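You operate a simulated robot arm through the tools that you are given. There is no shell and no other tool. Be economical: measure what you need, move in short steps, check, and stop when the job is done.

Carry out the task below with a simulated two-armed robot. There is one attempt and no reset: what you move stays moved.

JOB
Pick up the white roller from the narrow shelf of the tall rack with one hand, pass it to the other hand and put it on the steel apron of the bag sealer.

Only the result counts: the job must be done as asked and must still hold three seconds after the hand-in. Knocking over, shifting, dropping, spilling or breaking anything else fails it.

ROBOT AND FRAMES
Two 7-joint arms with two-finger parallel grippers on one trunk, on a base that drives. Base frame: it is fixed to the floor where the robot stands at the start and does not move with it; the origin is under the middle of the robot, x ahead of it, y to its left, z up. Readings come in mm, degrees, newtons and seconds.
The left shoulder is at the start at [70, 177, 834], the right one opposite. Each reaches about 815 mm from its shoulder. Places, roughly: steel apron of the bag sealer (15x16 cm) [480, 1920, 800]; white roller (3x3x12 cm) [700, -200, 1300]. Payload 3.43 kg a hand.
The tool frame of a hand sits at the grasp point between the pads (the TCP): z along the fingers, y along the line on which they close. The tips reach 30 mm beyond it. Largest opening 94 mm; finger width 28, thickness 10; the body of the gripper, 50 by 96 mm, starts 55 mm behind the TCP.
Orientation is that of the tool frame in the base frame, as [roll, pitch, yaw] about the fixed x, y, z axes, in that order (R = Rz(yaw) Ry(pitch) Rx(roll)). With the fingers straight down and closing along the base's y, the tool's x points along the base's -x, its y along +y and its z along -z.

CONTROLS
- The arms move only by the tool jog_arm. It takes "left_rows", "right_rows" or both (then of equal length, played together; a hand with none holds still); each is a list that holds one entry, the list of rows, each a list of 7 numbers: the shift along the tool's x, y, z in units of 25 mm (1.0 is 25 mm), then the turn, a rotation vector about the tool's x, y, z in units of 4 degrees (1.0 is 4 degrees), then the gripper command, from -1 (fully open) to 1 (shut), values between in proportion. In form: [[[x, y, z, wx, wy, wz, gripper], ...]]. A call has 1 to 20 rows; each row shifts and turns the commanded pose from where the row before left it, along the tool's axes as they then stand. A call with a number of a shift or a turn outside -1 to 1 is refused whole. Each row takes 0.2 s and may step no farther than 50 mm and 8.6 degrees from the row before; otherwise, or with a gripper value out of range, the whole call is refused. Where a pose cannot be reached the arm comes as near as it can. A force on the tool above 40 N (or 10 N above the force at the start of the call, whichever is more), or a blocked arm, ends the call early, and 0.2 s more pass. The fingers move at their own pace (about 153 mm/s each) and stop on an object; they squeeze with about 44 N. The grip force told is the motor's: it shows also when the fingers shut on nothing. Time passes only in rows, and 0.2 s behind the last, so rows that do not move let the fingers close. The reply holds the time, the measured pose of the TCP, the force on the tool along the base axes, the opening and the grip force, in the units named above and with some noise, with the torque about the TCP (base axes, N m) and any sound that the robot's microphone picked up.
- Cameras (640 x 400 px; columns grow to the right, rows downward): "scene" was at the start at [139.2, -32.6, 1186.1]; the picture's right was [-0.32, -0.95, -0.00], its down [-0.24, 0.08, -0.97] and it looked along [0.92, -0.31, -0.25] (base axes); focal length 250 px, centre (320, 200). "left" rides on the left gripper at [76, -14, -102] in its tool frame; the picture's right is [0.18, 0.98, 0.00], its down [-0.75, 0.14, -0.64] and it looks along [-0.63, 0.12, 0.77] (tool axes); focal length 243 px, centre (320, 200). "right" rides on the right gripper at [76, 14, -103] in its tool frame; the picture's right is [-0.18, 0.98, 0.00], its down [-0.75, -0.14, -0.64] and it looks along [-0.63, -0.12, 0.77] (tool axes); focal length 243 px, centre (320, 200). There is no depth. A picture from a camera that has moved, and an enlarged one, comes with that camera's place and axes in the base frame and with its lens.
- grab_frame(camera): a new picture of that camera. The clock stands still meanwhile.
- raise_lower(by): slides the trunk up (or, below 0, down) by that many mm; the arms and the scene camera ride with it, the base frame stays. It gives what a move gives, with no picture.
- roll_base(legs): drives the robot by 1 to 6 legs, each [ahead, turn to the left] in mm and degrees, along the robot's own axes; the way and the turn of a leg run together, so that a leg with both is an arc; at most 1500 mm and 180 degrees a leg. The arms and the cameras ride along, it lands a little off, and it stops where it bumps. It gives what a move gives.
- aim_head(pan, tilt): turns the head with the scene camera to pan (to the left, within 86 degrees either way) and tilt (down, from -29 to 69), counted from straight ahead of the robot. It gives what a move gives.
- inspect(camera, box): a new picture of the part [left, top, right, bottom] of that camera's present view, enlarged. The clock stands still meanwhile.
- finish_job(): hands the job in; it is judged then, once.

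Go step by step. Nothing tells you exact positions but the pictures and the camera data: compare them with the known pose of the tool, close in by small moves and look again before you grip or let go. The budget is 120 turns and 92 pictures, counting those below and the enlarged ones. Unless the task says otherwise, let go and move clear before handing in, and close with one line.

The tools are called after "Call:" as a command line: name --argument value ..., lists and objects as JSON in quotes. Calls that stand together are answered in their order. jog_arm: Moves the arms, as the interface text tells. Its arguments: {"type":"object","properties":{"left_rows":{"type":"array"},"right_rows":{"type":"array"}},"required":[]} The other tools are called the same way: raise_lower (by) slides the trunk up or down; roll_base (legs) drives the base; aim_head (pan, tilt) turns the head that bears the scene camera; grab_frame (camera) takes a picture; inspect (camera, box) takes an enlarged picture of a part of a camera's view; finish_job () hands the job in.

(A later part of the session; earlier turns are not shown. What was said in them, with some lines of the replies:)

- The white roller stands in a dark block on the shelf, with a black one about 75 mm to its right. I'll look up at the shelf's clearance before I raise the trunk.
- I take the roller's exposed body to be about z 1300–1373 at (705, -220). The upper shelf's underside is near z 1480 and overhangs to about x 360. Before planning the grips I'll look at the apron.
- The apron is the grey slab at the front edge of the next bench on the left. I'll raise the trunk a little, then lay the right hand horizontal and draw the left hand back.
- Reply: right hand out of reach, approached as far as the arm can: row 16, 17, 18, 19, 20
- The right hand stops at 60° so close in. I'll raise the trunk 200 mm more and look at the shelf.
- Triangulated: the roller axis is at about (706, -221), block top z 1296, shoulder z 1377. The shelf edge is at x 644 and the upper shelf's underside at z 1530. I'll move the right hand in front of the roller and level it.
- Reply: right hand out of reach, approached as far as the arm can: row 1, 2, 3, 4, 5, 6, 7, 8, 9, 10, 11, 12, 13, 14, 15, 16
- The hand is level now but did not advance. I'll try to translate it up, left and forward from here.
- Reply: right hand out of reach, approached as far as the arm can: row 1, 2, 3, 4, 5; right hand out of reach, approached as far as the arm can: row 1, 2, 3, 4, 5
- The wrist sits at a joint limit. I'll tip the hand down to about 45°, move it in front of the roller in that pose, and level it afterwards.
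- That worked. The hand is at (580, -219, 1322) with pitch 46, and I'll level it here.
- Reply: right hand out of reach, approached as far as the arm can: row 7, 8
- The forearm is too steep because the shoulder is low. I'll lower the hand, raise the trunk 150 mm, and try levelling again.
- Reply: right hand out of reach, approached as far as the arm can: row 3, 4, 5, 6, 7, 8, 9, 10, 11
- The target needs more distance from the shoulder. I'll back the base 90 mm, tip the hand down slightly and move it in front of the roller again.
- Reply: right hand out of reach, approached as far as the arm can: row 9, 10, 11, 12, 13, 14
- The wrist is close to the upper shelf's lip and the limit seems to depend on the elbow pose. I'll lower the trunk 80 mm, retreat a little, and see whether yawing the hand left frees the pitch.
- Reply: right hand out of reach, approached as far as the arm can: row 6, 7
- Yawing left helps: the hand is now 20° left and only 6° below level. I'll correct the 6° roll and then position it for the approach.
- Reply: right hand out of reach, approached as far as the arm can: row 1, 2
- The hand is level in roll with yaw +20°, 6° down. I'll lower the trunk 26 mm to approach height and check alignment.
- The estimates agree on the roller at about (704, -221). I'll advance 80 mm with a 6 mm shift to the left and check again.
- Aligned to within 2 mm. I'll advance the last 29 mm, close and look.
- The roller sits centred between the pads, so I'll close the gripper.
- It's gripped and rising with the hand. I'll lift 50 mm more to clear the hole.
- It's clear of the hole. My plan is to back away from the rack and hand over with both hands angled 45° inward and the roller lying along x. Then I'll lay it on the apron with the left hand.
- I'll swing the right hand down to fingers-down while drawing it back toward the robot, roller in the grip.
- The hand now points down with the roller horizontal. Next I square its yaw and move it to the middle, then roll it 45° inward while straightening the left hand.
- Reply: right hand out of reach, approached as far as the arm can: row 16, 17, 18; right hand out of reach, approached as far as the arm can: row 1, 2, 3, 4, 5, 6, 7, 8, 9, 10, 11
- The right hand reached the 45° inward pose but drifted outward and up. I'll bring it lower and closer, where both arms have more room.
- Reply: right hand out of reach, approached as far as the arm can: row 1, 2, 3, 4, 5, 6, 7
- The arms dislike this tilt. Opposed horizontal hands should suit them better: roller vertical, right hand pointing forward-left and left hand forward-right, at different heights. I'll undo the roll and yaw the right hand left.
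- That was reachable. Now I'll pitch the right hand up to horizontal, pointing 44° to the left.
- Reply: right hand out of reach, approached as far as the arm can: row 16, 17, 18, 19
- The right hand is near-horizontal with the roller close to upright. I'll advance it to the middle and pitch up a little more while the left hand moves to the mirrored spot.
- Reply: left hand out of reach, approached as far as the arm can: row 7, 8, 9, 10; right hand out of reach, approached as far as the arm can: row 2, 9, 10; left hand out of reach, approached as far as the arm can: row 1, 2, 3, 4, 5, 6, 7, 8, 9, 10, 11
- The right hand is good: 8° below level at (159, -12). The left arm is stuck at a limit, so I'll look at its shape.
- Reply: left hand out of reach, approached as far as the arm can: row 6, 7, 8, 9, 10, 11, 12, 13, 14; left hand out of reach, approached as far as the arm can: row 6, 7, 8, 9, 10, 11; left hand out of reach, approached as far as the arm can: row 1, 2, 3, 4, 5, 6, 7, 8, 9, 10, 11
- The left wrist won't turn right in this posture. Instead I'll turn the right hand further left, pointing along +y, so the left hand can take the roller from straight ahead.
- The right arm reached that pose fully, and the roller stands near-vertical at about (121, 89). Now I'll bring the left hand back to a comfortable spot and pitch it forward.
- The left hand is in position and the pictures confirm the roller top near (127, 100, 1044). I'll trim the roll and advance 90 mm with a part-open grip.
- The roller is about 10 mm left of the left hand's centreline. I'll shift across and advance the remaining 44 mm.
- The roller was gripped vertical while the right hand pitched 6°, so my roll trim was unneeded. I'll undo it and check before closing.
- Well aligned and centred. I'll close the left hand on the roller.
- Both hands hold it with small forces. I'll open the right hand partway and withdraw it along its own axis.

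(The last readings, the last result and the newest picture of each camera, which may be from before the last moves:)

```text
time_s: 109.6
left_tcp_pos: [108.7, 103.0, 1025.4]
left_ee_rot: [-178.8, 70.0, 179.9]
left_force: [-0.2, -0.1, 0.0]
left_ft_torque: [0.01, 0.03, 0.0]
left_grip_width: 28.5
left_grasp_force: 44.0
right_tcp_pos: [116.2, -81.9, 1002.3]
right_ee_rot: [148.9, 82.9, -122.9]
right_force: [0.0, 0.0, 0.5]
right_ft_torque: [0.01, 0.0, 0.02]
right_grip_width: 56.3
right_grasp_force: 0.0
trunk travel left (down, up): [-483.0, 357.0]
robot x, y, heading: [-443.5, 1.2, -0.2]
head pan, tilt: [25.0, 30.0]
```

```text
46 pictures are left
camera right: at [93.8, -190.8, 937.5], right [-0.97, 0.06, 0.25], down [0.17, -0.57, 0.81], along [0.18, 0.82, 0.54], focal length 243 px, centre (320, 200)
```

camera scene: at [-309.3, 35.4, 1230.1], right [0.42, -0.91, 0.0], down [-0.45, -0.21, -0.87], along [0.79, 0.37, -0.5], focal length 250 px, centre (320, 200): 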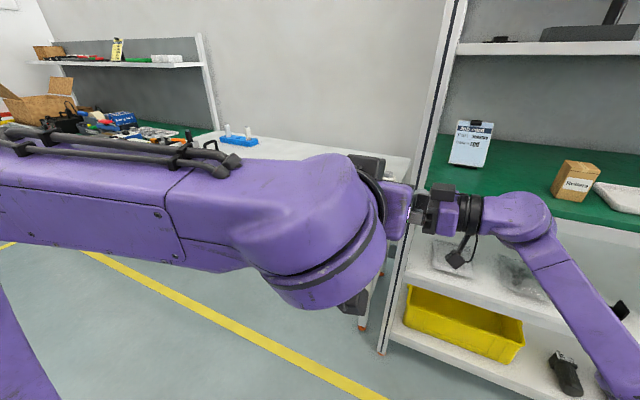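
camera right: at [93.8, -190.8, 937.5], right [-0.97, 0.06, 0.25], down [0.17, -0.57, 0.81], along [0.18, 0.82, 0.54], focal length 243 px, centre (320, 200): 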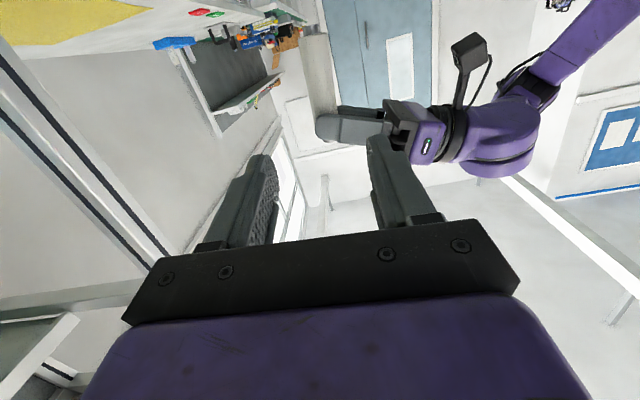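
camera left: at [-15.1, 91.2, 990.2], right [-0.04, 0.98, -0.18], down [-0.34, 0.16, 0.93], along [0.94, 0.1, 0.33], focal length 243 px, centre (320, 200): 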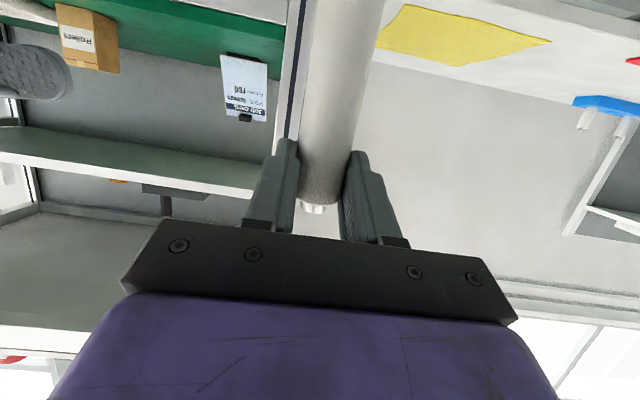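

Handover is done and the left hand alone holds the roller, near-vertical. I'll draw the right hand out of the way, then turn left and drive toward the apron.

Call:
jog_arm --right_rows '[[[0, 0, -1, 0, 0, 0, -0.2], [0, 0, -1, 0, 0, 0, -0.2], [0, 0, -1, 0, 0, 0, -0.2], [0, 0.6, -1, 0, 0, 0, -0.2], [0, 0.6, -1, 0, 0, 0, -0.2], [0, 0.6, 0, 0, 0, 0, -0.2], [0, 0.6, 0, 0, 0, 0, -0.2]]]'

Call:
roll_base --legs '[[0, 90]]'

Call:
aim_head --pan 0 --tilt 20

Call:
grab_frame --camera "scene"

```text
time_s: 111.2
left_tcp_pos: [107.9, 102.4, 1026.0]
left_ee_rot: [-178.8, 70.0, -180.0]
left_force: [0.4, -0.3, 0.8]
left_ft_torque: [0.0, 0.01, 0.03]
left_grip_width: 28.6
left_grasp_force: 43.8
right_tcp_pos: [51.8, -203.5, 1018.6]
right_ee_rot: [148.7, 83.0, -123.3]
right_force: [-0.2, 0.0, 0.4]
right_ft_torque: [0.0, 0.0, -0.02]
right_grip_width: 56.6
right_grasp_force: 0.1
trunk travel left (down, up): [-483.0, 357.0]
robot x, y, heading: [-441.5, 1.8, 0.0]
head pan, tilt: [25.0, 30.0]
```

```text
time_s: 115.4
left_tcp_pos: [-539.9, 550.9, 1024.5]
left_ee_rot: [-178.7, 70.2, -90.5]
left_force: [-0.3, 0.3, 1.0]
left_ft_torque: [0.0, 0.01, 0.01]
left_grip_width: 28.4
left_grasp_force: 44.0
right_tcp_pos: [-234.9, 492.4, 1017.6]
right_ee_rot: [148.8, 82.9, -33.8]
right_force: [-0.5, -0.2, -0.3]
right_ft_torque: [0.0, 0.03, -0.04]
right_grip_width: 56.3
right_grasp_force: 0.1
trunk travel left (down, up): [-483.0, 357.0]
robot x, y, heading: [-442.7, 2.5, 89.3]
head pan, tilt: [25.0, 30.0]
```

```text
time_s: 116.3
left_tcp_pos: [-540.0, 549.9, 1025.4]
left_ee_rot: [-178.8, 70.1, -90.6]
left_force: [-0.6, 0.4, -0.6]
left_ft_torque: [-0.03, 0.03, 0.0]
left_grip_width: 28.3
left_grasp_force: 44.3
right_tcp_pos: [-235.4, 493.7, 1018.2]
right_ee_rot: [148.7, 82.8, -33.7]
right_force: [-0.3, -0.4, -0.9]
right_ft_torque: [0.02, 0.01, -0.01]
right_grip_width: 56.4
right_grasp_force: 0.1
trunk travel left (down, up): [-483.0, 357.0]
robot x, y, heading: [-443.6, -0.4, 89.2]
head pan, tilt: [0.0, 20.0]
```

```text
45 pictures are left
camera scene: at [-440.1, 140.6, 1246.1], right [1.0, -0.01, 0.0], down [0.0, -0.34, -0.94], along [0.01, 0.94, -0.34], focal length 250 px, centre (320, 200)
```

scene: 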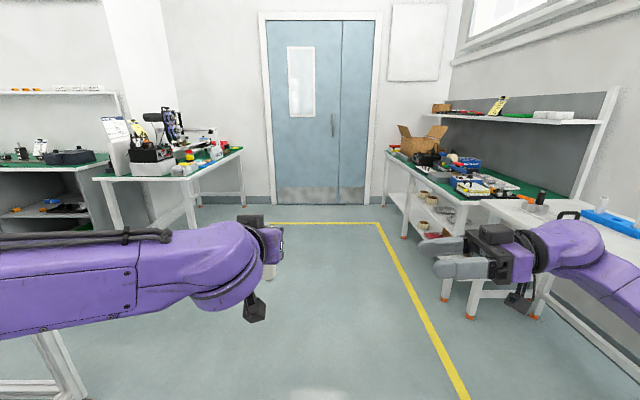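

The aisle ahead is clear, so I'll drive along it and turn to face the bench.

Call:
roll_base --legs '[[900, 0], [915, 0], [0, -90]]'

Call:
aim_head --pan 5 --tilt 30

Call:
grab_frame --camera "scene"

```text
time_s: 129.1
left_tcp_pos: [115.6, 1906.4, 1026.0]
left_ee_rot: [-178.7, 70.1, -179.9]
left_force: [0.0, -0.9, -0.1]
left_ft_torque: [-0.04, 0.02, 0.0]
left_grip_width: 28.6
left_grasp_force: 43.5
right_tcp_pos: [61.7, 1600.6, 1017.4]
right_ee_rot: [148.7, 82.9, -123.1]
right_force: [0.6, 0.9, 0.1]
right_ft_torque: [-0.02, -0.01, -0.02]
right_grip_width: 56.5
right_grasp_force: 0.0
trunk travel left (down, up): [-483.0, 357.0]
robot x, y, heading: [-438.6, 1802.4, -0.1]
head pan, tilt: [0.0, 20.0]
```

```text
time_s: 129.9
left_tcp_pos: [114.7, 1905.8, 1024.2]
left_ee_rot: [-178.6, 70.1, -179.9]
left_force: [-0.4, 0.5, 0.0]
left_ft_torque: [0.02, 0.02, -0.05]
left_grip_width: 28.4
left_grasp_force: 44.0
right_tcp_pos: [60.8, 1601.0, 1018.1]
right_ee_rot: [148.7, 82.9, -123.0]
right_force: [-0.4, -0.1, -0.4]
right_ft_torque: [0.02, -0.02, 0.0]
right_grip_width: 56.4
right_grasp_force: 0.0
trunk travel left (down, up): [-483.0, 357.0]
robot x, y, heading: [-438.5, 1800.0, 0.1]
head pan, tilt: [5.0, 30.0]
```

```text
44 pictures are left
camera scene: at [-293.6, 1806.3, 1230.1], right [0.09, -1.0, 0.0], down [-0.5, -0.04, -0.87], along [0.86, 0.08, -0.5], focal length 250 px, centre (320, 200)
```

scene: 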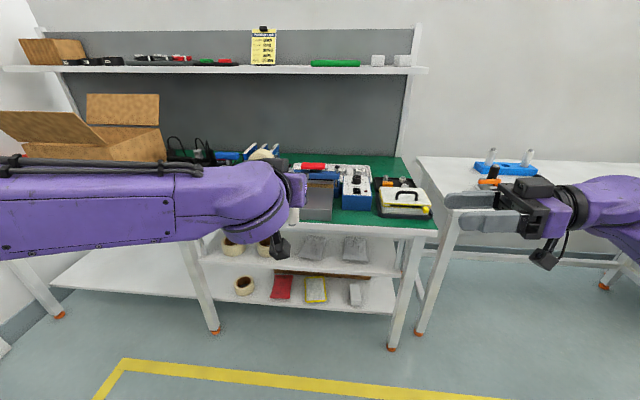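

Call:
inspect --camera "scene" --box '[256, 140, 416, 240]'

Call:
grab_frame --camera "left"

```text
4.00 times, centred on (336, 190) of scene
camera zoom: at [-293.6, 1806.3, 1230.1], right [0.09, -1.0, 0.0], down [-0.5, -0.04, -0.87], along [0.86, 0.08, -0.5], focal length 1002 px, centre (256, 240)
```

zoom: 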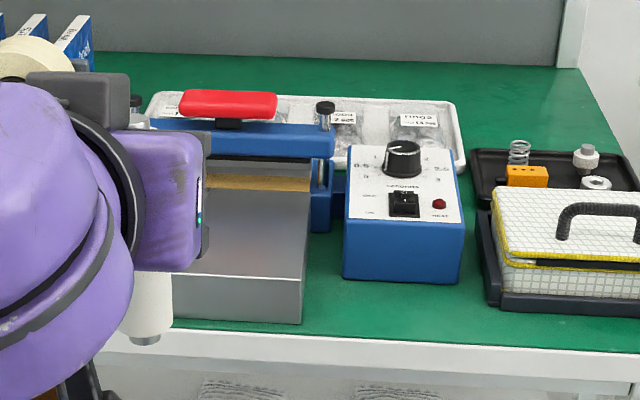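

```text
42 pictures are left
camera left: at [-7.7, 1894.1, 990.0], right [-0.04, 0.98, -0.18], down [-0.34, 0.15, 0.93], along [0.94, 0.1, 0.33], focal length 243 px, centre (320, 200)
```

left: 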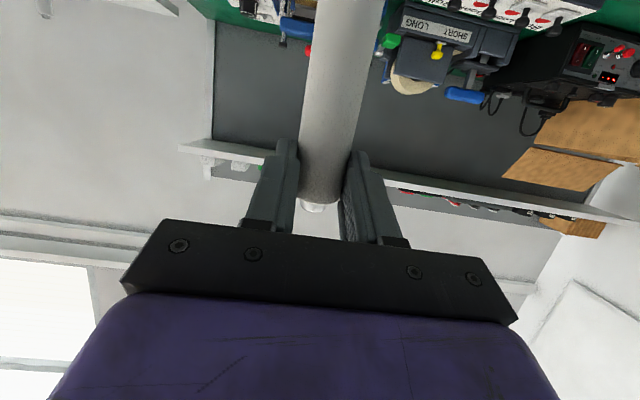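

The apron spans about x 385–541, y 1831–1991, with its top near z 800; the blue sealer arm is behind it. I'll pull the right hand further back, raise a little and approach partway.

Call:
jog_arm --right_rows '[[[0, 1, 0, 0, 0, 0, -0.2], [0, 1, 0, 0, 0, 0, -0.2], [0, 1, 0, 0, 0, 0, -0.2], [0, 1, 0, 0, 0, 0, -0.2]]]'

Call:
raise_lower --by 50

Call:
roll_base --legs '[[200, 0]]'

Call:
aim_head --pan 5 --tilt 38

Call:
grab_frame --camera "scene"

```text
time_s: 130.9
left_tcp_pos: [114.4, 1905.6, 1027.0]
left_ee_rot: [-178.7, 70.1, -179.9]
left_force: [0.5, -0.4, 0.4]
left_ft_torque: [-0.02, 0.0, 0.03]
left_grip_width: 28.7
left_grasp_force: 44.0
right_tcp_pos: [-37.8, 1603.4, 1025.2]
right_ee_rot: [148.7, 83.0, -123.2]
right_force: [0.2, -0.3, -0.7]
right_ft_torque: [0.01, 0.01, 0.01]
right_grip_width: 56.3
right_grasp_force: 0.0
trunk travel left (down, up): [-483.0, 357.0]
robot x, y, heading: [-434.7, 1803.0, -0.1]
head pan, tilt: [5.0, 30.0]
```

```text
time_s: 131.8
left_tcp_pos: [115.1, 1906.4, 1076.1]
left_ee_rot: [-178.8, 70.1, -179.9]
left_force: [0.2, -0.5, -0.8]
left_ft_torque: [-0.01, 0.04, -0.03]
left_grip_width: 28.8
left_grasp_force: 44.0
right_tcp_pos: [-37.4, 1603.6, 1075.1]
right_ee_rot: [148.7, 82.9, -123.2]
right_force: [0.0, -0.1, 0.3]
right_ft_torque: [0.0, 0.05, 0.01]
right_grip_width: 56.6
right_grasp_force: 0.1
trunk travel left (down, up): [-533.0, 307.0]
robot x, y, heading: [-433.5, 1804.9, 0.2]
head pan, tilt: [5.0, 30.0]
```

```text
time_s: 133.4
left_tcp_pos: [317.5, 1906.8, 1076.0]
left_ee_rot: [-178.7, 70.0, -179.9]
left_force: [-0.2, 1.2, -1.6]
left_ft_torque: [0.02, 0.0, -0.01]
left_grip_width: 28.4
left_grasp_force: 44.0
right_tcp_pos: [163.9, 1604.1, 1074.2]
right_ee_rot: [148.5, 83.0, -123.3]
right_force: [-0.4, 0.0, 0.2]
right_ft_torque: [-0.01, -0.02, 0.05]
right_grip_width: 56.3
right_grasp_force: 0.0
trunk travel left (down, up): [-533.0, 307.0]
robot x, y, heading: [-231.5, 1800.9, 0.2]
head pan, tilt: [5.0, 30.0]
```

```text
time_s: 134.1
left_tcp_pos: [317.4, 1906.4, 1076.0]
left_ee_rot: [-178.8, 70.1, -180.0]
left_force: [-0.6, 0.2, -0.9]
left_ft_torque: [0.03, 0.03, -0.03]
left_grip_width: 28.5
left_grasp_force: 44.0
right_tcp_pos: [164.5, 1603.4, 1073.7]
right_ee_rot: [148.8, 82.9, -123.0]
right_force: [-0.1, 0.8, 1.3]
right_ft_torque: [0.01, -0.01, -0.02]
right_grip_width: 56.1
right_grasp_force: 0.0
trunk travel left (down, up): [-533.0, 307.0]
robot x, y, heading: [-234.1, 1802.7, 0.0]
head pan, tilt: [5.0, 38.0]
```

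```text
41 pictures are left
camera scene: at [-96.6, 1806.4, 1267.7], right [0.09, -1.0, 0.0], down [-0.61, -0.06, -0.79], along [0.79, 0.07, -0.62], focal length 250 px, centre (320, 200)
```

scene: 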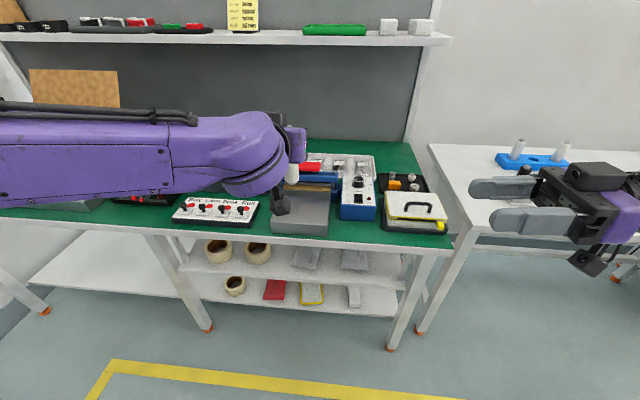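

Call:
inspect --camera "scene" --box '[240, 150, 400, 250]'

```text
4.00 times, centred on (320, 200) of scene
camera zoom: at [-96.6, 1806.4, 1267.7], right [0.09, -1.0, 0.0], down [-0.61, -0.06, -0.79], along [0.79, 0.07, -0.62], focal length 1002 px, centre (320, 200)
```

zoom: 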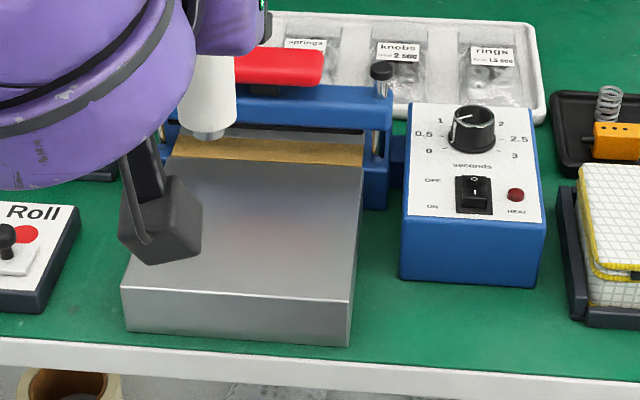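

The apron corners check out: x 390–545, y 1829–1985, z about 800. I'll trim the 3.7° roller tilt and drive 127 mm to put it over the middle.

Call:
jog_arm --left_rows '[[[0, 0, 0, 0, -0.46, 0, 1], [0, 0, 0, 0, -0.46, 0, 1]]]'

Call:
roll_base --legs '[[127, 0]]'

Call:
raise_lower --by -130

Call:
aim_head --pan 15 --tilt 45

Call:
grab_frame --camera "scene"

Call:
grab_frame --camera "left"

```text
time_s: 134.7
left_tcp_pos: [316.7, 1907.6, 1074.4]
left_ee_rot: [-178.5, 73.8, -179.6]
left_force: [-0.1, 0.2, -1.3]
left_ft_torque: [-0.02, -0.01, -0.04]
left_grip_width: 28.7
left_grasp_force: 43.7
right_tcp_pos: [163.1, 1603.4, 1075.4]
right_ee_rot: [148.8, 83.0, -123.0]
right_force: [0.2, -0.4, 0.4]
right_ft_torque: [-0.02, 0.01, -0.01]
right_grip_width: 56.5
right_grasp_force: 0.1
trunk travel left (down, up): [-533.0, 307.0]
robot x, y, heading: [-231.8, 1803.8, 0.2]
head pan, tilt: [5.0, 38.0]
```

```text
time_s: 135.9
left_tcp_pos: [443.0, 1907.5, 1075.5]
left_ee_rot: [-178.6, 73.7, -179.6]
left_force: [0.5, 0.1, -0.8]
left_ft_torque: [-0.01, 0.04, -0.02]
left_grip_width: 28.7
left_grasp_force: 44.1
right_tcp_pos: [290.5, 1604.4, 1073.9]
right_ee_rot: [148.5, 82.9, -123.2]
right_force: [0.4, 0.9, 0.6]
right_ft_torque: [0.04, 0.02, 0.03]
right_grip_width: 56.3
right_grasp_force: 0.1
trunk travel left (down, up): [-533.0, 307.0]
robot x, y, heading: [-104.8, 1803.1, 0.3]
head pan, tilt: [5.0, 38.0]
```

```text
time_s: 137.5
left_tcp_pos: [442.4, 1907.4, 945.9]
left_ee_rot: [-178.5, 73.8, -179.6]
left_force: [0.8, 0.3, -0.9]
left_ft_torque: [-0.01, 0.01, -0.05]
left_grip_width: 28.6
left_grasp_force: 44.2
right_tcp_pos: [289.6, 1604.1, 945.3]
right_ee_rot: [149.0, 82.9, -122.9]
right_force: [0.7, -0.1, 0.1]
right_ft_torque: [0.0, -0.01, -0.01]
right_grip_width: 56.4
right_grasp_force: 0.0
trunk travel left (down, up): [-403.0, 437.0]
robot x, y, heading: [-102.2, 1802.2, 0.3]
head pan, tilt: [5.0, 38.0]
```

```text
time_s: 138.2
left_tcp_pos: [443.7, 1908.2, 944.6]
left_ee_rot: [-178.5, 73.7, -179.7]
left_force: [-1.0, 0.1, -0.7]
left_ft_torque: [-0.04, -0.02, -0.04]
left_grip_width: 28.6
left_grasp_force: 44.4
right_tcp_pos: [290.0, 1603.8, 945.0]
right_ee_rot: [148.8, 83.0, -123.0]
right_force: [-0.3, -0.6, 0.2]
right_ft_torque: [-0.04, 0.02, 0.04]
right_grip_width: 56.1
right_grasp_force: 0.1
trunk travel left (down, up): [-403.0, 437.0]
robot x, y, heading: [-105.9, 1804.5, 0.2]
head pan, tilt: [15.0, 45.0]
```

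```text
39 pictures are left
camera scene: at [22.5, 1820.3, 1127.5], right [0.26, -0.97, 0.0], down [-0.68, -0.18, -0.71], along [0.68, 0.18, -0.71], focal length 250 px, centre (320, 200)
```

scene: 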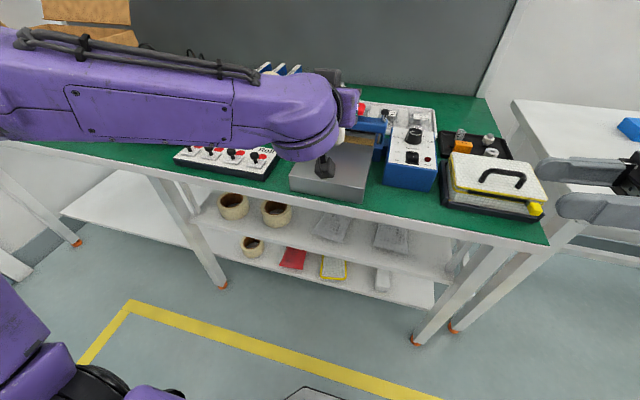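

```text
38 pictures are left
camera left: at [322.5, 1895.2, 902.3], right [-0.03, 0.98, -0.18], down [-0.4, 0.16, 0.9], along [0.91, 0.1, 0.39], focal length 243 px, centre (320, 200)
```

left: 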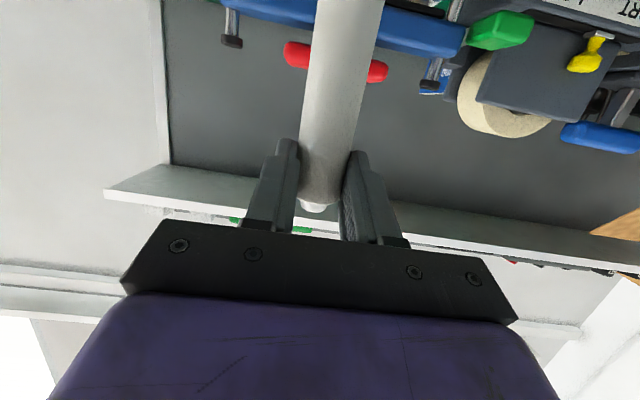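

Call:
inspect --camera "scene" --box '[280, 115, 408, 195]'

```text
5.00 times, centred on (344, 155) of scene
camera zoom: at [22.5, 1820.3, 1127.5], right [0.26, -0.97, 0.0], down [-0.68, -0.18, -0.71], along [0.68, 0.18, -0.71], focal length 1253 px, centre (200, 425)
```

zoom: 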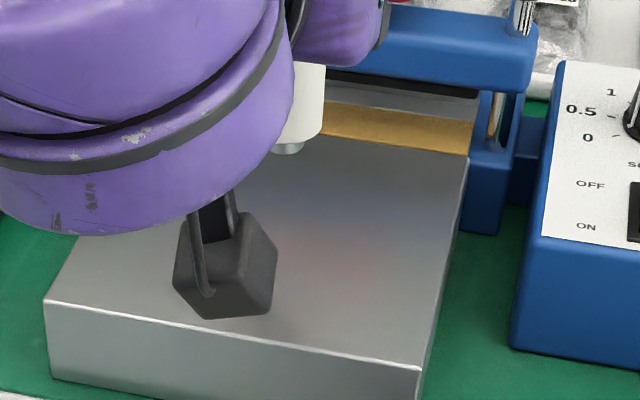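

The roller's bottom is at about (460, 1897, 840), well within the apron. I'll lower in steps and watch the force.

Call:
raise_lower --by -30

Call:
inspect --camera "scene" --box '[280, 115, 408, 195]'

Call:
inspect --camera "right" --box '[0, 0, 640, 400]'

```text
time_s: 139.0
left_tcp_pos: [443.3, 1906.6, 915.3]
left_ee_rot: [-178.5, 73.8, -179.7]
left_force: [-0.3, -0.8, -0.1]
left_ft_torque: [0.01, 0.03, -0.01]
left_grip_width: 28.7
left_grasp_force: 43.9
right_tcp_pos: [289.9, 1603.7, 914.7]
right_ee_rot: [148.9, 82.9, -122.8]
right_force: [-0.6, -0.5, -0.1]
right_ft_torque: [-0.05, 0.01, 0.03]
right_grip_width: 56.1
right_grasp_force: 0.1
trunk travel left (down, up): [-373.0, 467.0]
robot x, y, heading: [-107.4, 1801.0, 0.2]
head pan, tilt: [15.0, 45.0]
```

```text
5.00 times, centred on (344, 155) of scene
camera zoom: at [22.2, 1820.4, 1097.4], right [0.26, -0.97, 0.0], down [-0.68, -0.19, -0.71], along [0.68, 0.19, -0.71], focal length 1253 px, centre (200, 425)
```

zoom: 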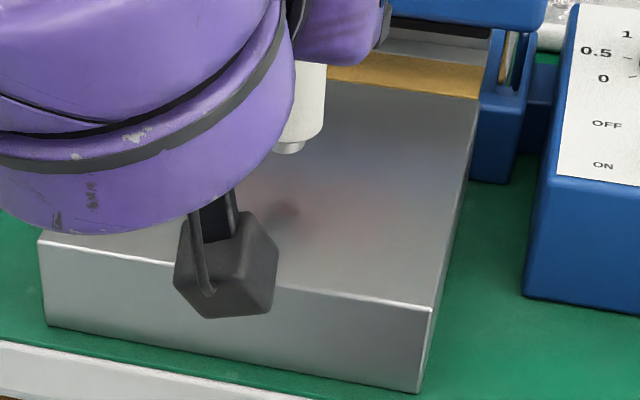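

```text
1.00 times, centred on (320, 200) of right
camera zoom: at [267.3, 1495.4, 851.1], right [-0.97, 0.05, 0.25], down [0.17, -0.56, 0.81], along [0.18, 0.82, 0.54], focal length 243 px, centre (320, 200)
```

zoom: 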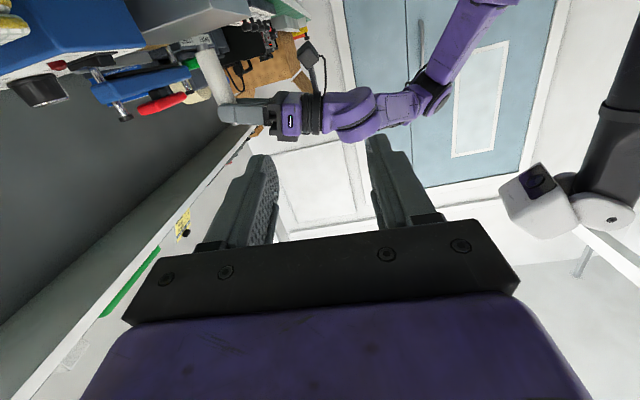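

The right hand's camera gives a side view of the roller, so I'll zoom in on the gap and tilt.

Call:
inspect --camera "right" --box '[140, 10, 300, 110]'

```text
4.00 times, centred on (220, 60) of right
camera zoom: at [267.3, 1495.4, 851.1], right [-0.97, 0.05, 0.25], down [0.17, -0.56, 0.81], along [0.18, 0.82, 0.54], focal length 970 px, centre (720, 760)
```

zoom: 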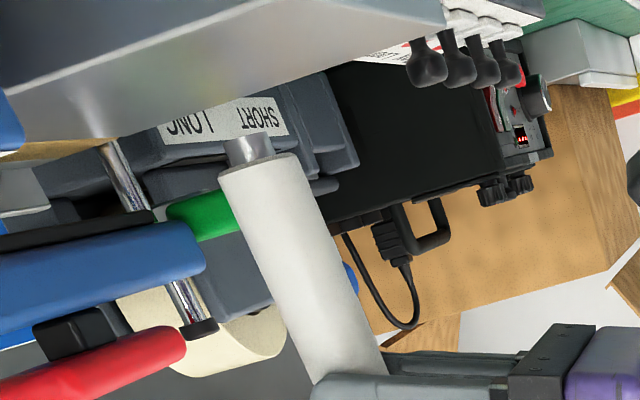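

The roller is upright to within about 1–2°, with a 10–17 mm gap. I'll lower gradually.

Call:
raise_lower --by -8

Call:
raise_lower --by -3

Call:
inspect --camera "right" --box '[140, 10, 300, 110]'

Call:
inspect --camera "scene" --box '[280, 115, 408, 195]'

```text
time_s: 139.6
left_tcp_pos: [442.7, 1908.3, 909.1]
left_ee_rot: [-178.6, 73.8, -179.5]
left_force: [0.4, 0.4, -1.0]
left_ft_torque: [0.0, -0.04, 0.0]
left_grip_width: 28.9
left_grasp_force: 43.9
right_tcp_pos: [290.6, 1604.4, 906.7]
right_ee_rot: [148.9, 82.9, -123.0]
right_force: [-0.3, -0.3, -0.2]
right_ft_torque: [-0.05, -0.01, -0.01]
right_grip_width: 56.2
right_grasp_force: 0.1
trunk travel left (down, up): [-365.0, 475.0]
robot x, y, heading: [-106.0, 1797.8, 0.1]
head pan, tilt: [15.0, 45.0]
```

```text
time_s: 140.1
left_tcp_pos: [442.5, 1907.2, 904.6]
left_ee_rot: [-178.5, 73.8, -179.6]
left_force: [-0.4, 0.4, -0.2]
left_ft_torque: [0.0, 0.02, 0.01]
left_grip_width: 28.6
left_grasp_force: 44.0
right_tcp_pos: [289.9, 1604.8, 903.2]
right_ee_rot: [148.9, 83.0, -122.8]
right_force: [0.5, 0.3, 0.7]
right_ft_torque: [0.0, 0.01, 0.0]
right_grip_width: 56.4
right_grasp_force: 0.0
trunk travel left (down, up): [-362.0, 478.0]
robot x, y, heading: [-109.0, 1802.6, 0.1]
head pan, tilt: [15.0, 45.0]
```

```text
4.00 times, centred on (220, 60) of right
camera zoom: at [267.4, 1495.3, 840.0], right [-0.97, 0.05, 0.25], down [0.17, -0.57, 0.81], along [0.18, 0.82, 0.54], focal length 970 px, centre (720, 760)
```

zoom: 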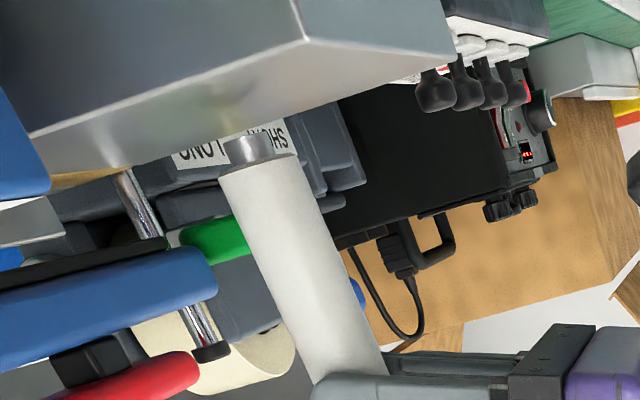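

```text
5.00 times, centred on (344, 155) of scene
camera zoom: at [22.4, 1820.4, 1086.4], right [0.26, -0.97, 0.0], down [-0.68, -0.18, -0.71], along [0.68, 0.19, -0.71], focal length 1253 px, centre (200, 425)
```

zoom: 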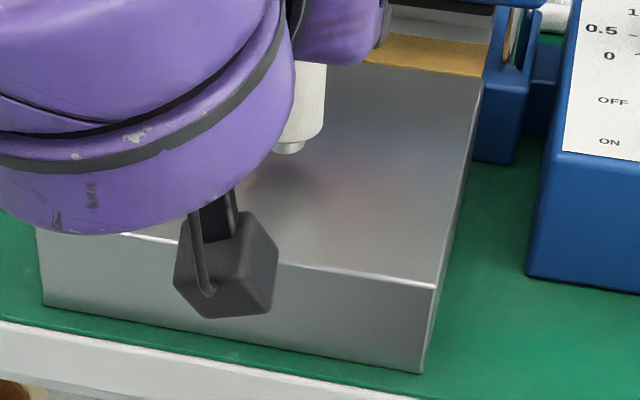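

Call:
raise_lower --by -3

Call:
raise_lower --by -2

Call:
inspect --camera "right" --box '[160, 10, 240, 60]'

```text
time_s: 140.6
left_tcp_pos: [442.9, 1907.2, 901.6]
left_ee_rot: [-178.5, 73.8, -179.6]
left_force: [-0.7, -0.3, -1.0]
left_ft_torque: [-0.02, 0.03, -0.01]
left_grip_width: 28.6
left_grasp_force: 43.2
right_tcp_pos: [288.8, 1604.1, 901.8]
right_ee_rot: [148.8, 82.8, -122.9]
right_force: [0.1, 0.1, -0.2]
right_ft_torque: [-0.02, 0.03, 0.01]
right_grip_width: 56.6
right_grasp_force: 0.1
trunk travel left (down, up): [-359.0, 481.0]
robot x, y, heading: [-108.4, 1799.0, 0.1]
head pan, tilt: [15.0, 45.0]
```

```text
time_s: 141.1
left_tcp_pos: [442.6, 1907.0, 899.1]
left_ee_rot: [-178.5, 73.7, -179.6]
left_force: [-0.6, -0.6, -0.8]
left_ft_torque: [-0.02, 0.01, 0.06]
left_grip_width: 28.7
left_grasp_force: 43.6
right_tcp_pos: [289.8, 1605.0, 899.7]
right_ee_rot: [148.8, 82.9, -123.0]
right_force: [-0.5, -0.3, 0.2]
right_ft_torque: [0.02, -0.01, 0.02]
right_grip_width: 56.4
right_grasp_force: 0.0
trunk travel left (down, up): [-357.0, 483.0]
robot x, y, heading: [-109.4, 1799.5, 0.2]
head pan, tilt: [15.0, 45.0]
```

```text
8.00 times, centred on (200, 35) of right
camera zoom: at [267.4, 1495.3, 835.0], right [-0.97, 0.05, 0.25], down [0.17, -0.57, 0.81], along [0.18, 0.82, 0.54], focal length 1941 px, centre (1280, 1520)
```

zoom: 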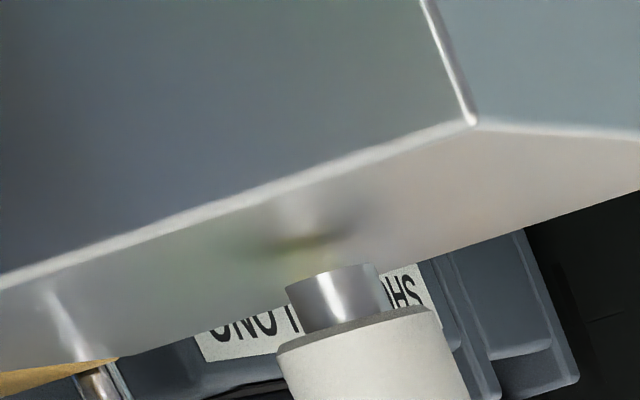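

The gap looks to be about 6 mm, so I'll go down in smaller steps.

Call:
raise_lower --by -4

Call:
raise_lower --by -1

Call:
inspect --camera "right" --box '[160, 10, 240, 60]'

```text
time_s: 141.7
left_tcp_pos: [443.3, 1906.4, 896.1]
left_ee_rot: [-178.4, 73.8, -179.6]
left_force: [0.2, -0.1, -0.8]
left_ft_torque: [0.02, 0.04, 0.01]
left_grip_width: 28.7
left_grasp_force: 43.9
right_tcp_pos: [290.1, 1603.5, 895.0]
right_ee_rot: [148.8, 82.9, -122.8]
right_force: [-0.2, 0.6, -0.4]
right_ft_torque: [-0.03, 0.0, 0.01]
right_grip_width: 56.6
right_grasp_force: 0.1
trunk travel left (down, up): [-353.0, 487.0]
robot x, y, heading: [-105.4, 1801.9, -0.1]
head pan, tilt: [15.0, 45.0]
```

```text
time_s: 142.2
left_tcp_pos: [442.7, 1906.9, 894.9]
left_ee_rot: [-178.5, 73.7, -179.5]
left_force: [0.3, -0.6, 1.0]
left_ft_torque: [0.05, -0.05, 0.01]
left_grip_width: 28.9
left_grasp_force: 44.1
right_tcp_pos: [289.2, 1603.7, 894.4]
right_ee_rot: [148.8, 82.9, -122.9]
right_force: [0.6, 0.3, 0.7]
right_ft_torque: [0.01, 0.01, -0.02]
right_grip_width: 56.1
right_grasp_force: 0.0
trunk travel left (down, up): [-352.0, 488.0]
robot x, y, heading: [-108.3, 1800.9, 0.3]
head pan, tilt: [15.0, 45.0]
```

```text
8.00 times, centred on (200, 35) of right
camera zoom: at [267.4, 1495.3, 830.0], right [-0.97, 0.05, 0.25], down [0.17, -0.57, 0.81], along [0.18, 0.82, 0.54], focal length 1941 px, centre (1280, 1520)
```

zoom: 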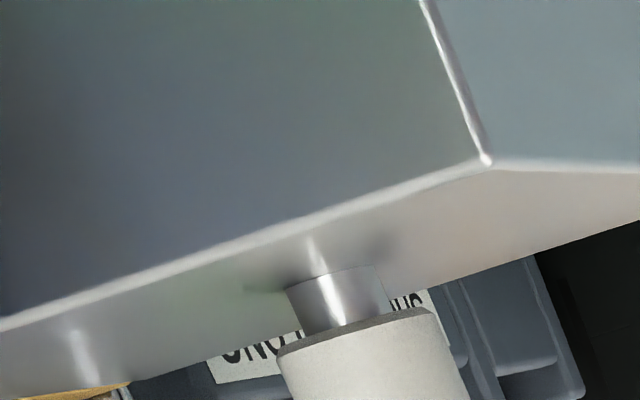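

Call:
raise_lower --by -1

Call:
inspect --camera "right" --box '[160, 10, 240, 60]'

```text
time_s: 142.7
left_tcp_pos: [443.0, 1907.8, 894.9]
left_ee_rot: [-178.4, 73.9, -179.5]
left_force: [3.0, 0.3, 6.2]
left_ft_torque: [0.09, -0.3, -0.01]
left_grip_width: 28.8
left_grasp_force: 43.6
right_tcp_pos: [289.7, 1604.5, 892.9]
right_ee_rot: [149.0, 83.0, -122.8]
right_force: [0.0, -0.1, 0.0]
right_ft_torque: [-0.02, -0.04, 0.02]
right_grip_width: 56.3
right_grasp_force: 0.1
trunk travel left (down, up): [-351.0, 489.0]
robot x, y, heading: [-107.2, 1802.1, 0.1]
head pan, tilt: [15.0, 45.0]
```

```text
8.00 times, centred on (200, 35) of right
camera zoom: at [267.1, 1495.3, 829.2], right [-0.97, 0.05, 0.24], down [0.17, -0.57, 0.81], along [0.18, 0.82, 0.54], focal length 1941 px, centre (1280, 1520)
```

zoom: 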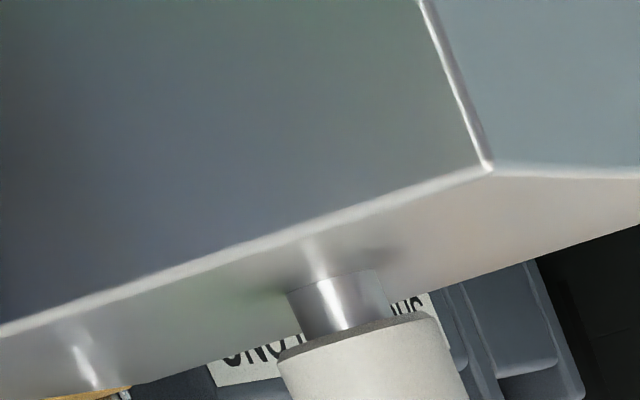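

Contact at about 6 N, and the pictures and torque suggest the top leans about 1.5° toward the robot. I'll lift 2 mm, correct that, and touch down again.

Call:
raise_lower --by 2

Call:
jog_arm --left_rows '[[[0, 0, 0, 0, 0.2, 0, 1], [0, 0, 0, 0, 0.18, 0, 1]]]'

Call:
raise_lower --by -1.5

Call:
inspect --camera "right" --box '[140, 10, 300, 110]'

```text
time_s: 143.2
left_tcp_pos: [442.7, 1907.0, 895.2]
left_ee_rot: [-178.4, 73.7, -179.6]
left_force: [-0.6, 0.1, 1.9]
left_ft_torque: [0.01, 0.02, 0.0]
left_grip_width: 28.4
left_grasp_force: 44.4
right_tcp_pos: [289.9, 1604.5, 894.0]
right_ee_rot: [148.8, 82.8, -122.8]
right_force: [-0.7, 0.3, 1.2]
right_ft_torque: [0.0, 0.02, 0.02]
right_grip_width: 56.5
right_grasp_force: 0.1
trunk travel left (down, up): [-353.0, 487.0]
robot x, y, heading: [-108.0, 1798.7, 0.3]
head pan, tilt: [15.0, 45.0]
```

```text
time_s: 143.8
left_tcp_pos: [443.6, 1907.0, 895.4]
left_ee_rot: [-178.6, 72.2, -179.7]
left_force: [0.3, 0.0, 0.8]
left_ft_torque: [-0.04, -0.09, 0.0]
left_grip_width: 28.6
left_grasp_force: 44.0
right_tcp_pos: [289.1, 1604.3, 895.7]
right_ee_rot: [148.9, 82.9, -123.0]
right_force: [0.0, -0.2, 0.3]
right_ft_torque: [-0.02, -0.01, -0.02]
right_grip_width: 56.0
right_grasp_force: 0.1
trunk travel left (down, up): [-353.0, 487.0]
robot x, y, heading: [-107.3, 1799.1, -0.1]
head pan, tilt: [15.0, 45.0]
```

```text
time_s: 144.3
left_tcp_pos: [442.7, 1907.5, 894.4]
left_ee_rot: [-178.6, 72.3, -179.8]
left_force: [2.1, 1.3, 6.2]
left_ft_torque: [0.08, -0.35, 0.0]
left_grip_width: 28.7
left_grasp_force: 43.8
right_tcp_pos: [288.9, 1604.1, 893.9]
right_ee_rot: [149.0, 82.9, -122.7]
right_force: [0.2, 0.5, 0.5]
right_ft_torque: [0.01, 0.03, -0.01]
right_grip_width: 56.6
right_grasp_force: 0.1
trunk travel left (down, up): [-352.0, 488.0]
robot x, y, heading: [-108.9, 1804.4, 0.3]
head pan, tilt: [15.0, 45.0]
```

```text
4.00 times, centred on (220, 60) of right
camera zoom: at [267.1, 1495.3, 829.7], right [-0.97, 0.05, 0.24], down [0.17, -0.57, 0.81], along [0.18, 0.82, 0.54], focal length 970 px, centre (720, 760)
```

zoom: 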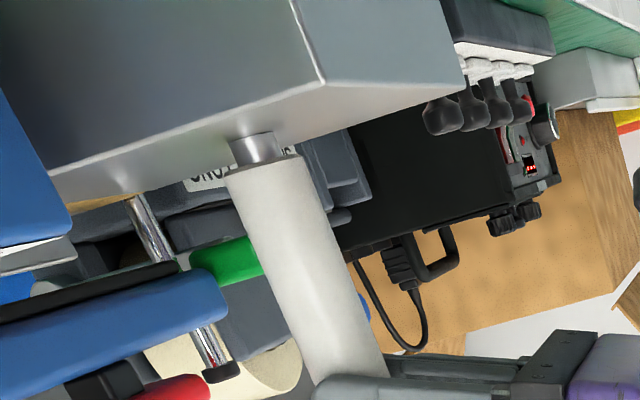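

The roller is upright with contact centred under it. I'll ease the pressure slightly, then open slowly.

Call:
raise_lower --by 0.5

Call:
jog_arm --left_rows '[[[0, 0, 0, 0, 0, 0, 0.38], [0, 0, 0, 0, 0, 0, 0.35], [0, 0, 0, 0, 0, 0, 0.3], [0, 0, 0, 0, 0, 0, 0.2], [0, 0, 0, 0, 0, 0, 0.0], [0, 0, 0, 0, 0, 0, -0.5], [0, 0, 0, 0, 0, 0, -0.8], [0, 0, 0, 0, 0, 0, -0.8]]]'

Call:
inspect --camera "right" --box '[140, 10, 300, 110]'

Call:
grab_frame --camera "left"

```text
time_s: 144.8
left_tcp_pos: [442.6, 1907.2, 896.1]
left_ee_rot: [-178.6, 72.3, -179.7]
left_force: [2.9, 0.7, 7.8]
left_ft_torque: [0.04, -0.45, 0.03]
left_grip_width: 28.7
left_grasp_force: 43.8
right_tcp_pos: [289.0, 1604.3, 894.9]
right_ee_rot: [148.9, 82.9, -122.9]
right_force: [-0.7, 0.0, -0.1]
right_ft_torque: [0.01, -0.03, -0.02]
right_grip_width: 56.3
right_grasp_force: 0.1
trunk travel left (down, up): [-352.0, 488.0]
robot x, y, heading: [-107.2, 1799.3, 0.3]
head pan, tilt: [15.0, 45.0]
```

```text
time_s: 146.6
left_tcp_pos: [443.9, 1907.6, 895.9]
left_ee_rot: [-178.7, 72.3, -179.7]
left_force: [-0.1, 0.7, 0.1]
left_ft_torque: [0.01, 0.01, 0.02]
left_grip_width: 84.5
left_grasp_force: 0.0
right_tcp_pos: [289.5, 1603.9, 893.8]
right_ee_rot: [148.8, 82.9, -123.1]
right_force: [-0.1, 0.1, 0.1]
right_ft_torque: [0.01, 0.03, 0.01]
right_grip_width: 56.3
right_grasp_force: 0.0
trunk travel left (down, up): [-352.0, 488.0]
robot x, y, heading: [-106.9, 1805.8, 0.3]
head pan, tilt: [15.0, 45.0]
```

```text
4.00 times, centred on (220, 60) of right
camera zoom: at [267.4, 1495.3, 830.0], right [-0.97, 0.05, 0.25], down [0.17, -0.57, 0.81], along [0.18, 0.82, 0.54], focal length 970 px, centre (720, 760)
```

zoom: 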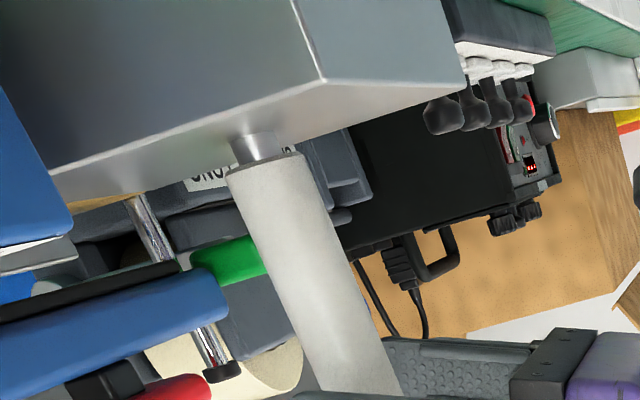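

```text
26 pictures are left
camera left: at [321.4, 1895.4, 854.6], right [-0.04, 0.98, -0.18], down [-0.38, 0.15, 0.91], along [0.92, 0.1, 0.37], focal length 243 px, centre (320, 200)
```

left: 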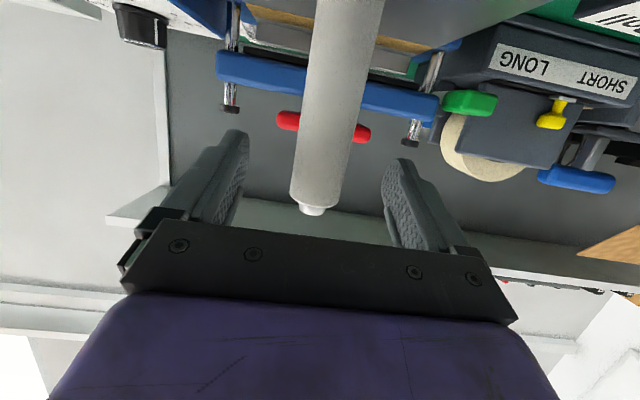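

The roller stands freely on the apron, with open fingers clear on both sides. I'll withdraw the left hand along its axis.

Call:
jog_arm --left_rows '[[[0, 0, -0.3, 0, 0, 0, -0.8], [0, 0, -0.6, 0, 0, 0, -0.8], [0, 0, -0.8, 0, 0, 0, -0.8], [0, 0, -0.8, 0, 0, 0, -0.8], [0, 0, -0.8, 0, 0, 0, -0.8], [0, 0, -0.8, 0, 0, 0, -0.8]]]'

Call:
roll_base --legs '[[-150, 0]]'

Call:
grab_frame --camera "scene"

```text
time_s: 148.0
left_tcp_pos: [344.3, 1910.2, 925.6]
left_ee_rot: [-178.6, 72.1, -179.5]
left_force: [-0.2, -0.2, 0.2]
left_ft_torque: [-0.01, -0.02, -0.03]
left_grip_width: 85.0
left_grasp_force: 0.0
right_tcp_pos: [289.1, 1605.0, 892.7]
right_ee_rot: [149.0, 82.9, -122.9]
right_force: [-1.2, 0.0, 0.3]
right_ft_torque: [0.01, 0.0, -0.04]
right_grip_width: 56.5
right_grasp_force: 0.2
trunk travel left (down, up): [-352.0, 488.0]
robot x, y, heading: [-106.8, 1801.0, 0.1]
head pan, tilt: [15.0, 45.0]
```

```text
time_s: 149.4
left_tcp_pos: [193.7, 1907.5, 926.9]
left_ee_rot: [-178.6, 72.2, -179.7]
left_force: [0.6, 0.6, 0.0]
left_ft_torque: [0.01, 0.0, 0.03]
left_grip_width: 84.6
left_grasp_force: 0.0
right_tcp_pos: [138.4, 1603.6, 894.3]
right_ee_rot: [149.1, 82.9, -122.5]
right_force: [-0.5, 0.3, 0.0]
right_ft_torque: [0.0, -0.02, -0.03]
right_grip_width: 56.2
right_grasp_force: 0.1
trunk travel left (down, up): [-352.0, 488.0]
robot x, y, heading: [-258.1, 1802.5, 0.0]
head pan, tilt: [15.0, 45.0]
```

```text
25 pictures are left
camera scene: at [-128.8, 1819.9, 1076.6], right [0.26, -0.97, 0.0], down [-0.68, -0.18, -0.71], along [0.68, 0.18, -0.71], focal length 250 px, centre (320, 200)
```

scene: 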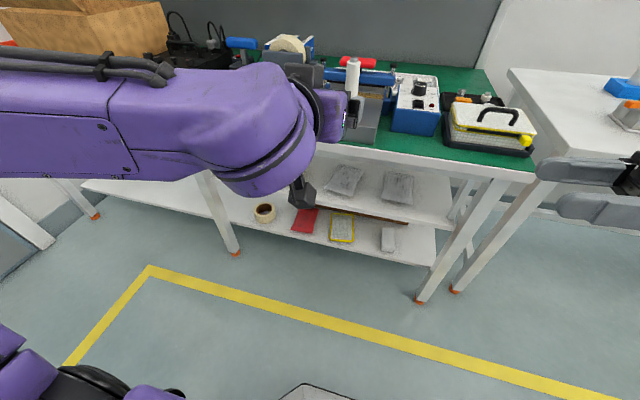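

The white roller is standing upright on the apron, both hands are clear, and nothing in view looks disturbed, so I'm handing in.

Call:
finish_job

```text
The job is handed in.
```

The white roller now stands upright on the steel apron of the bag sealer. The right hand picked it up from the narrow shelf and passed it to the left, which set it down. Both hands let go and backed away before I handed the job in.
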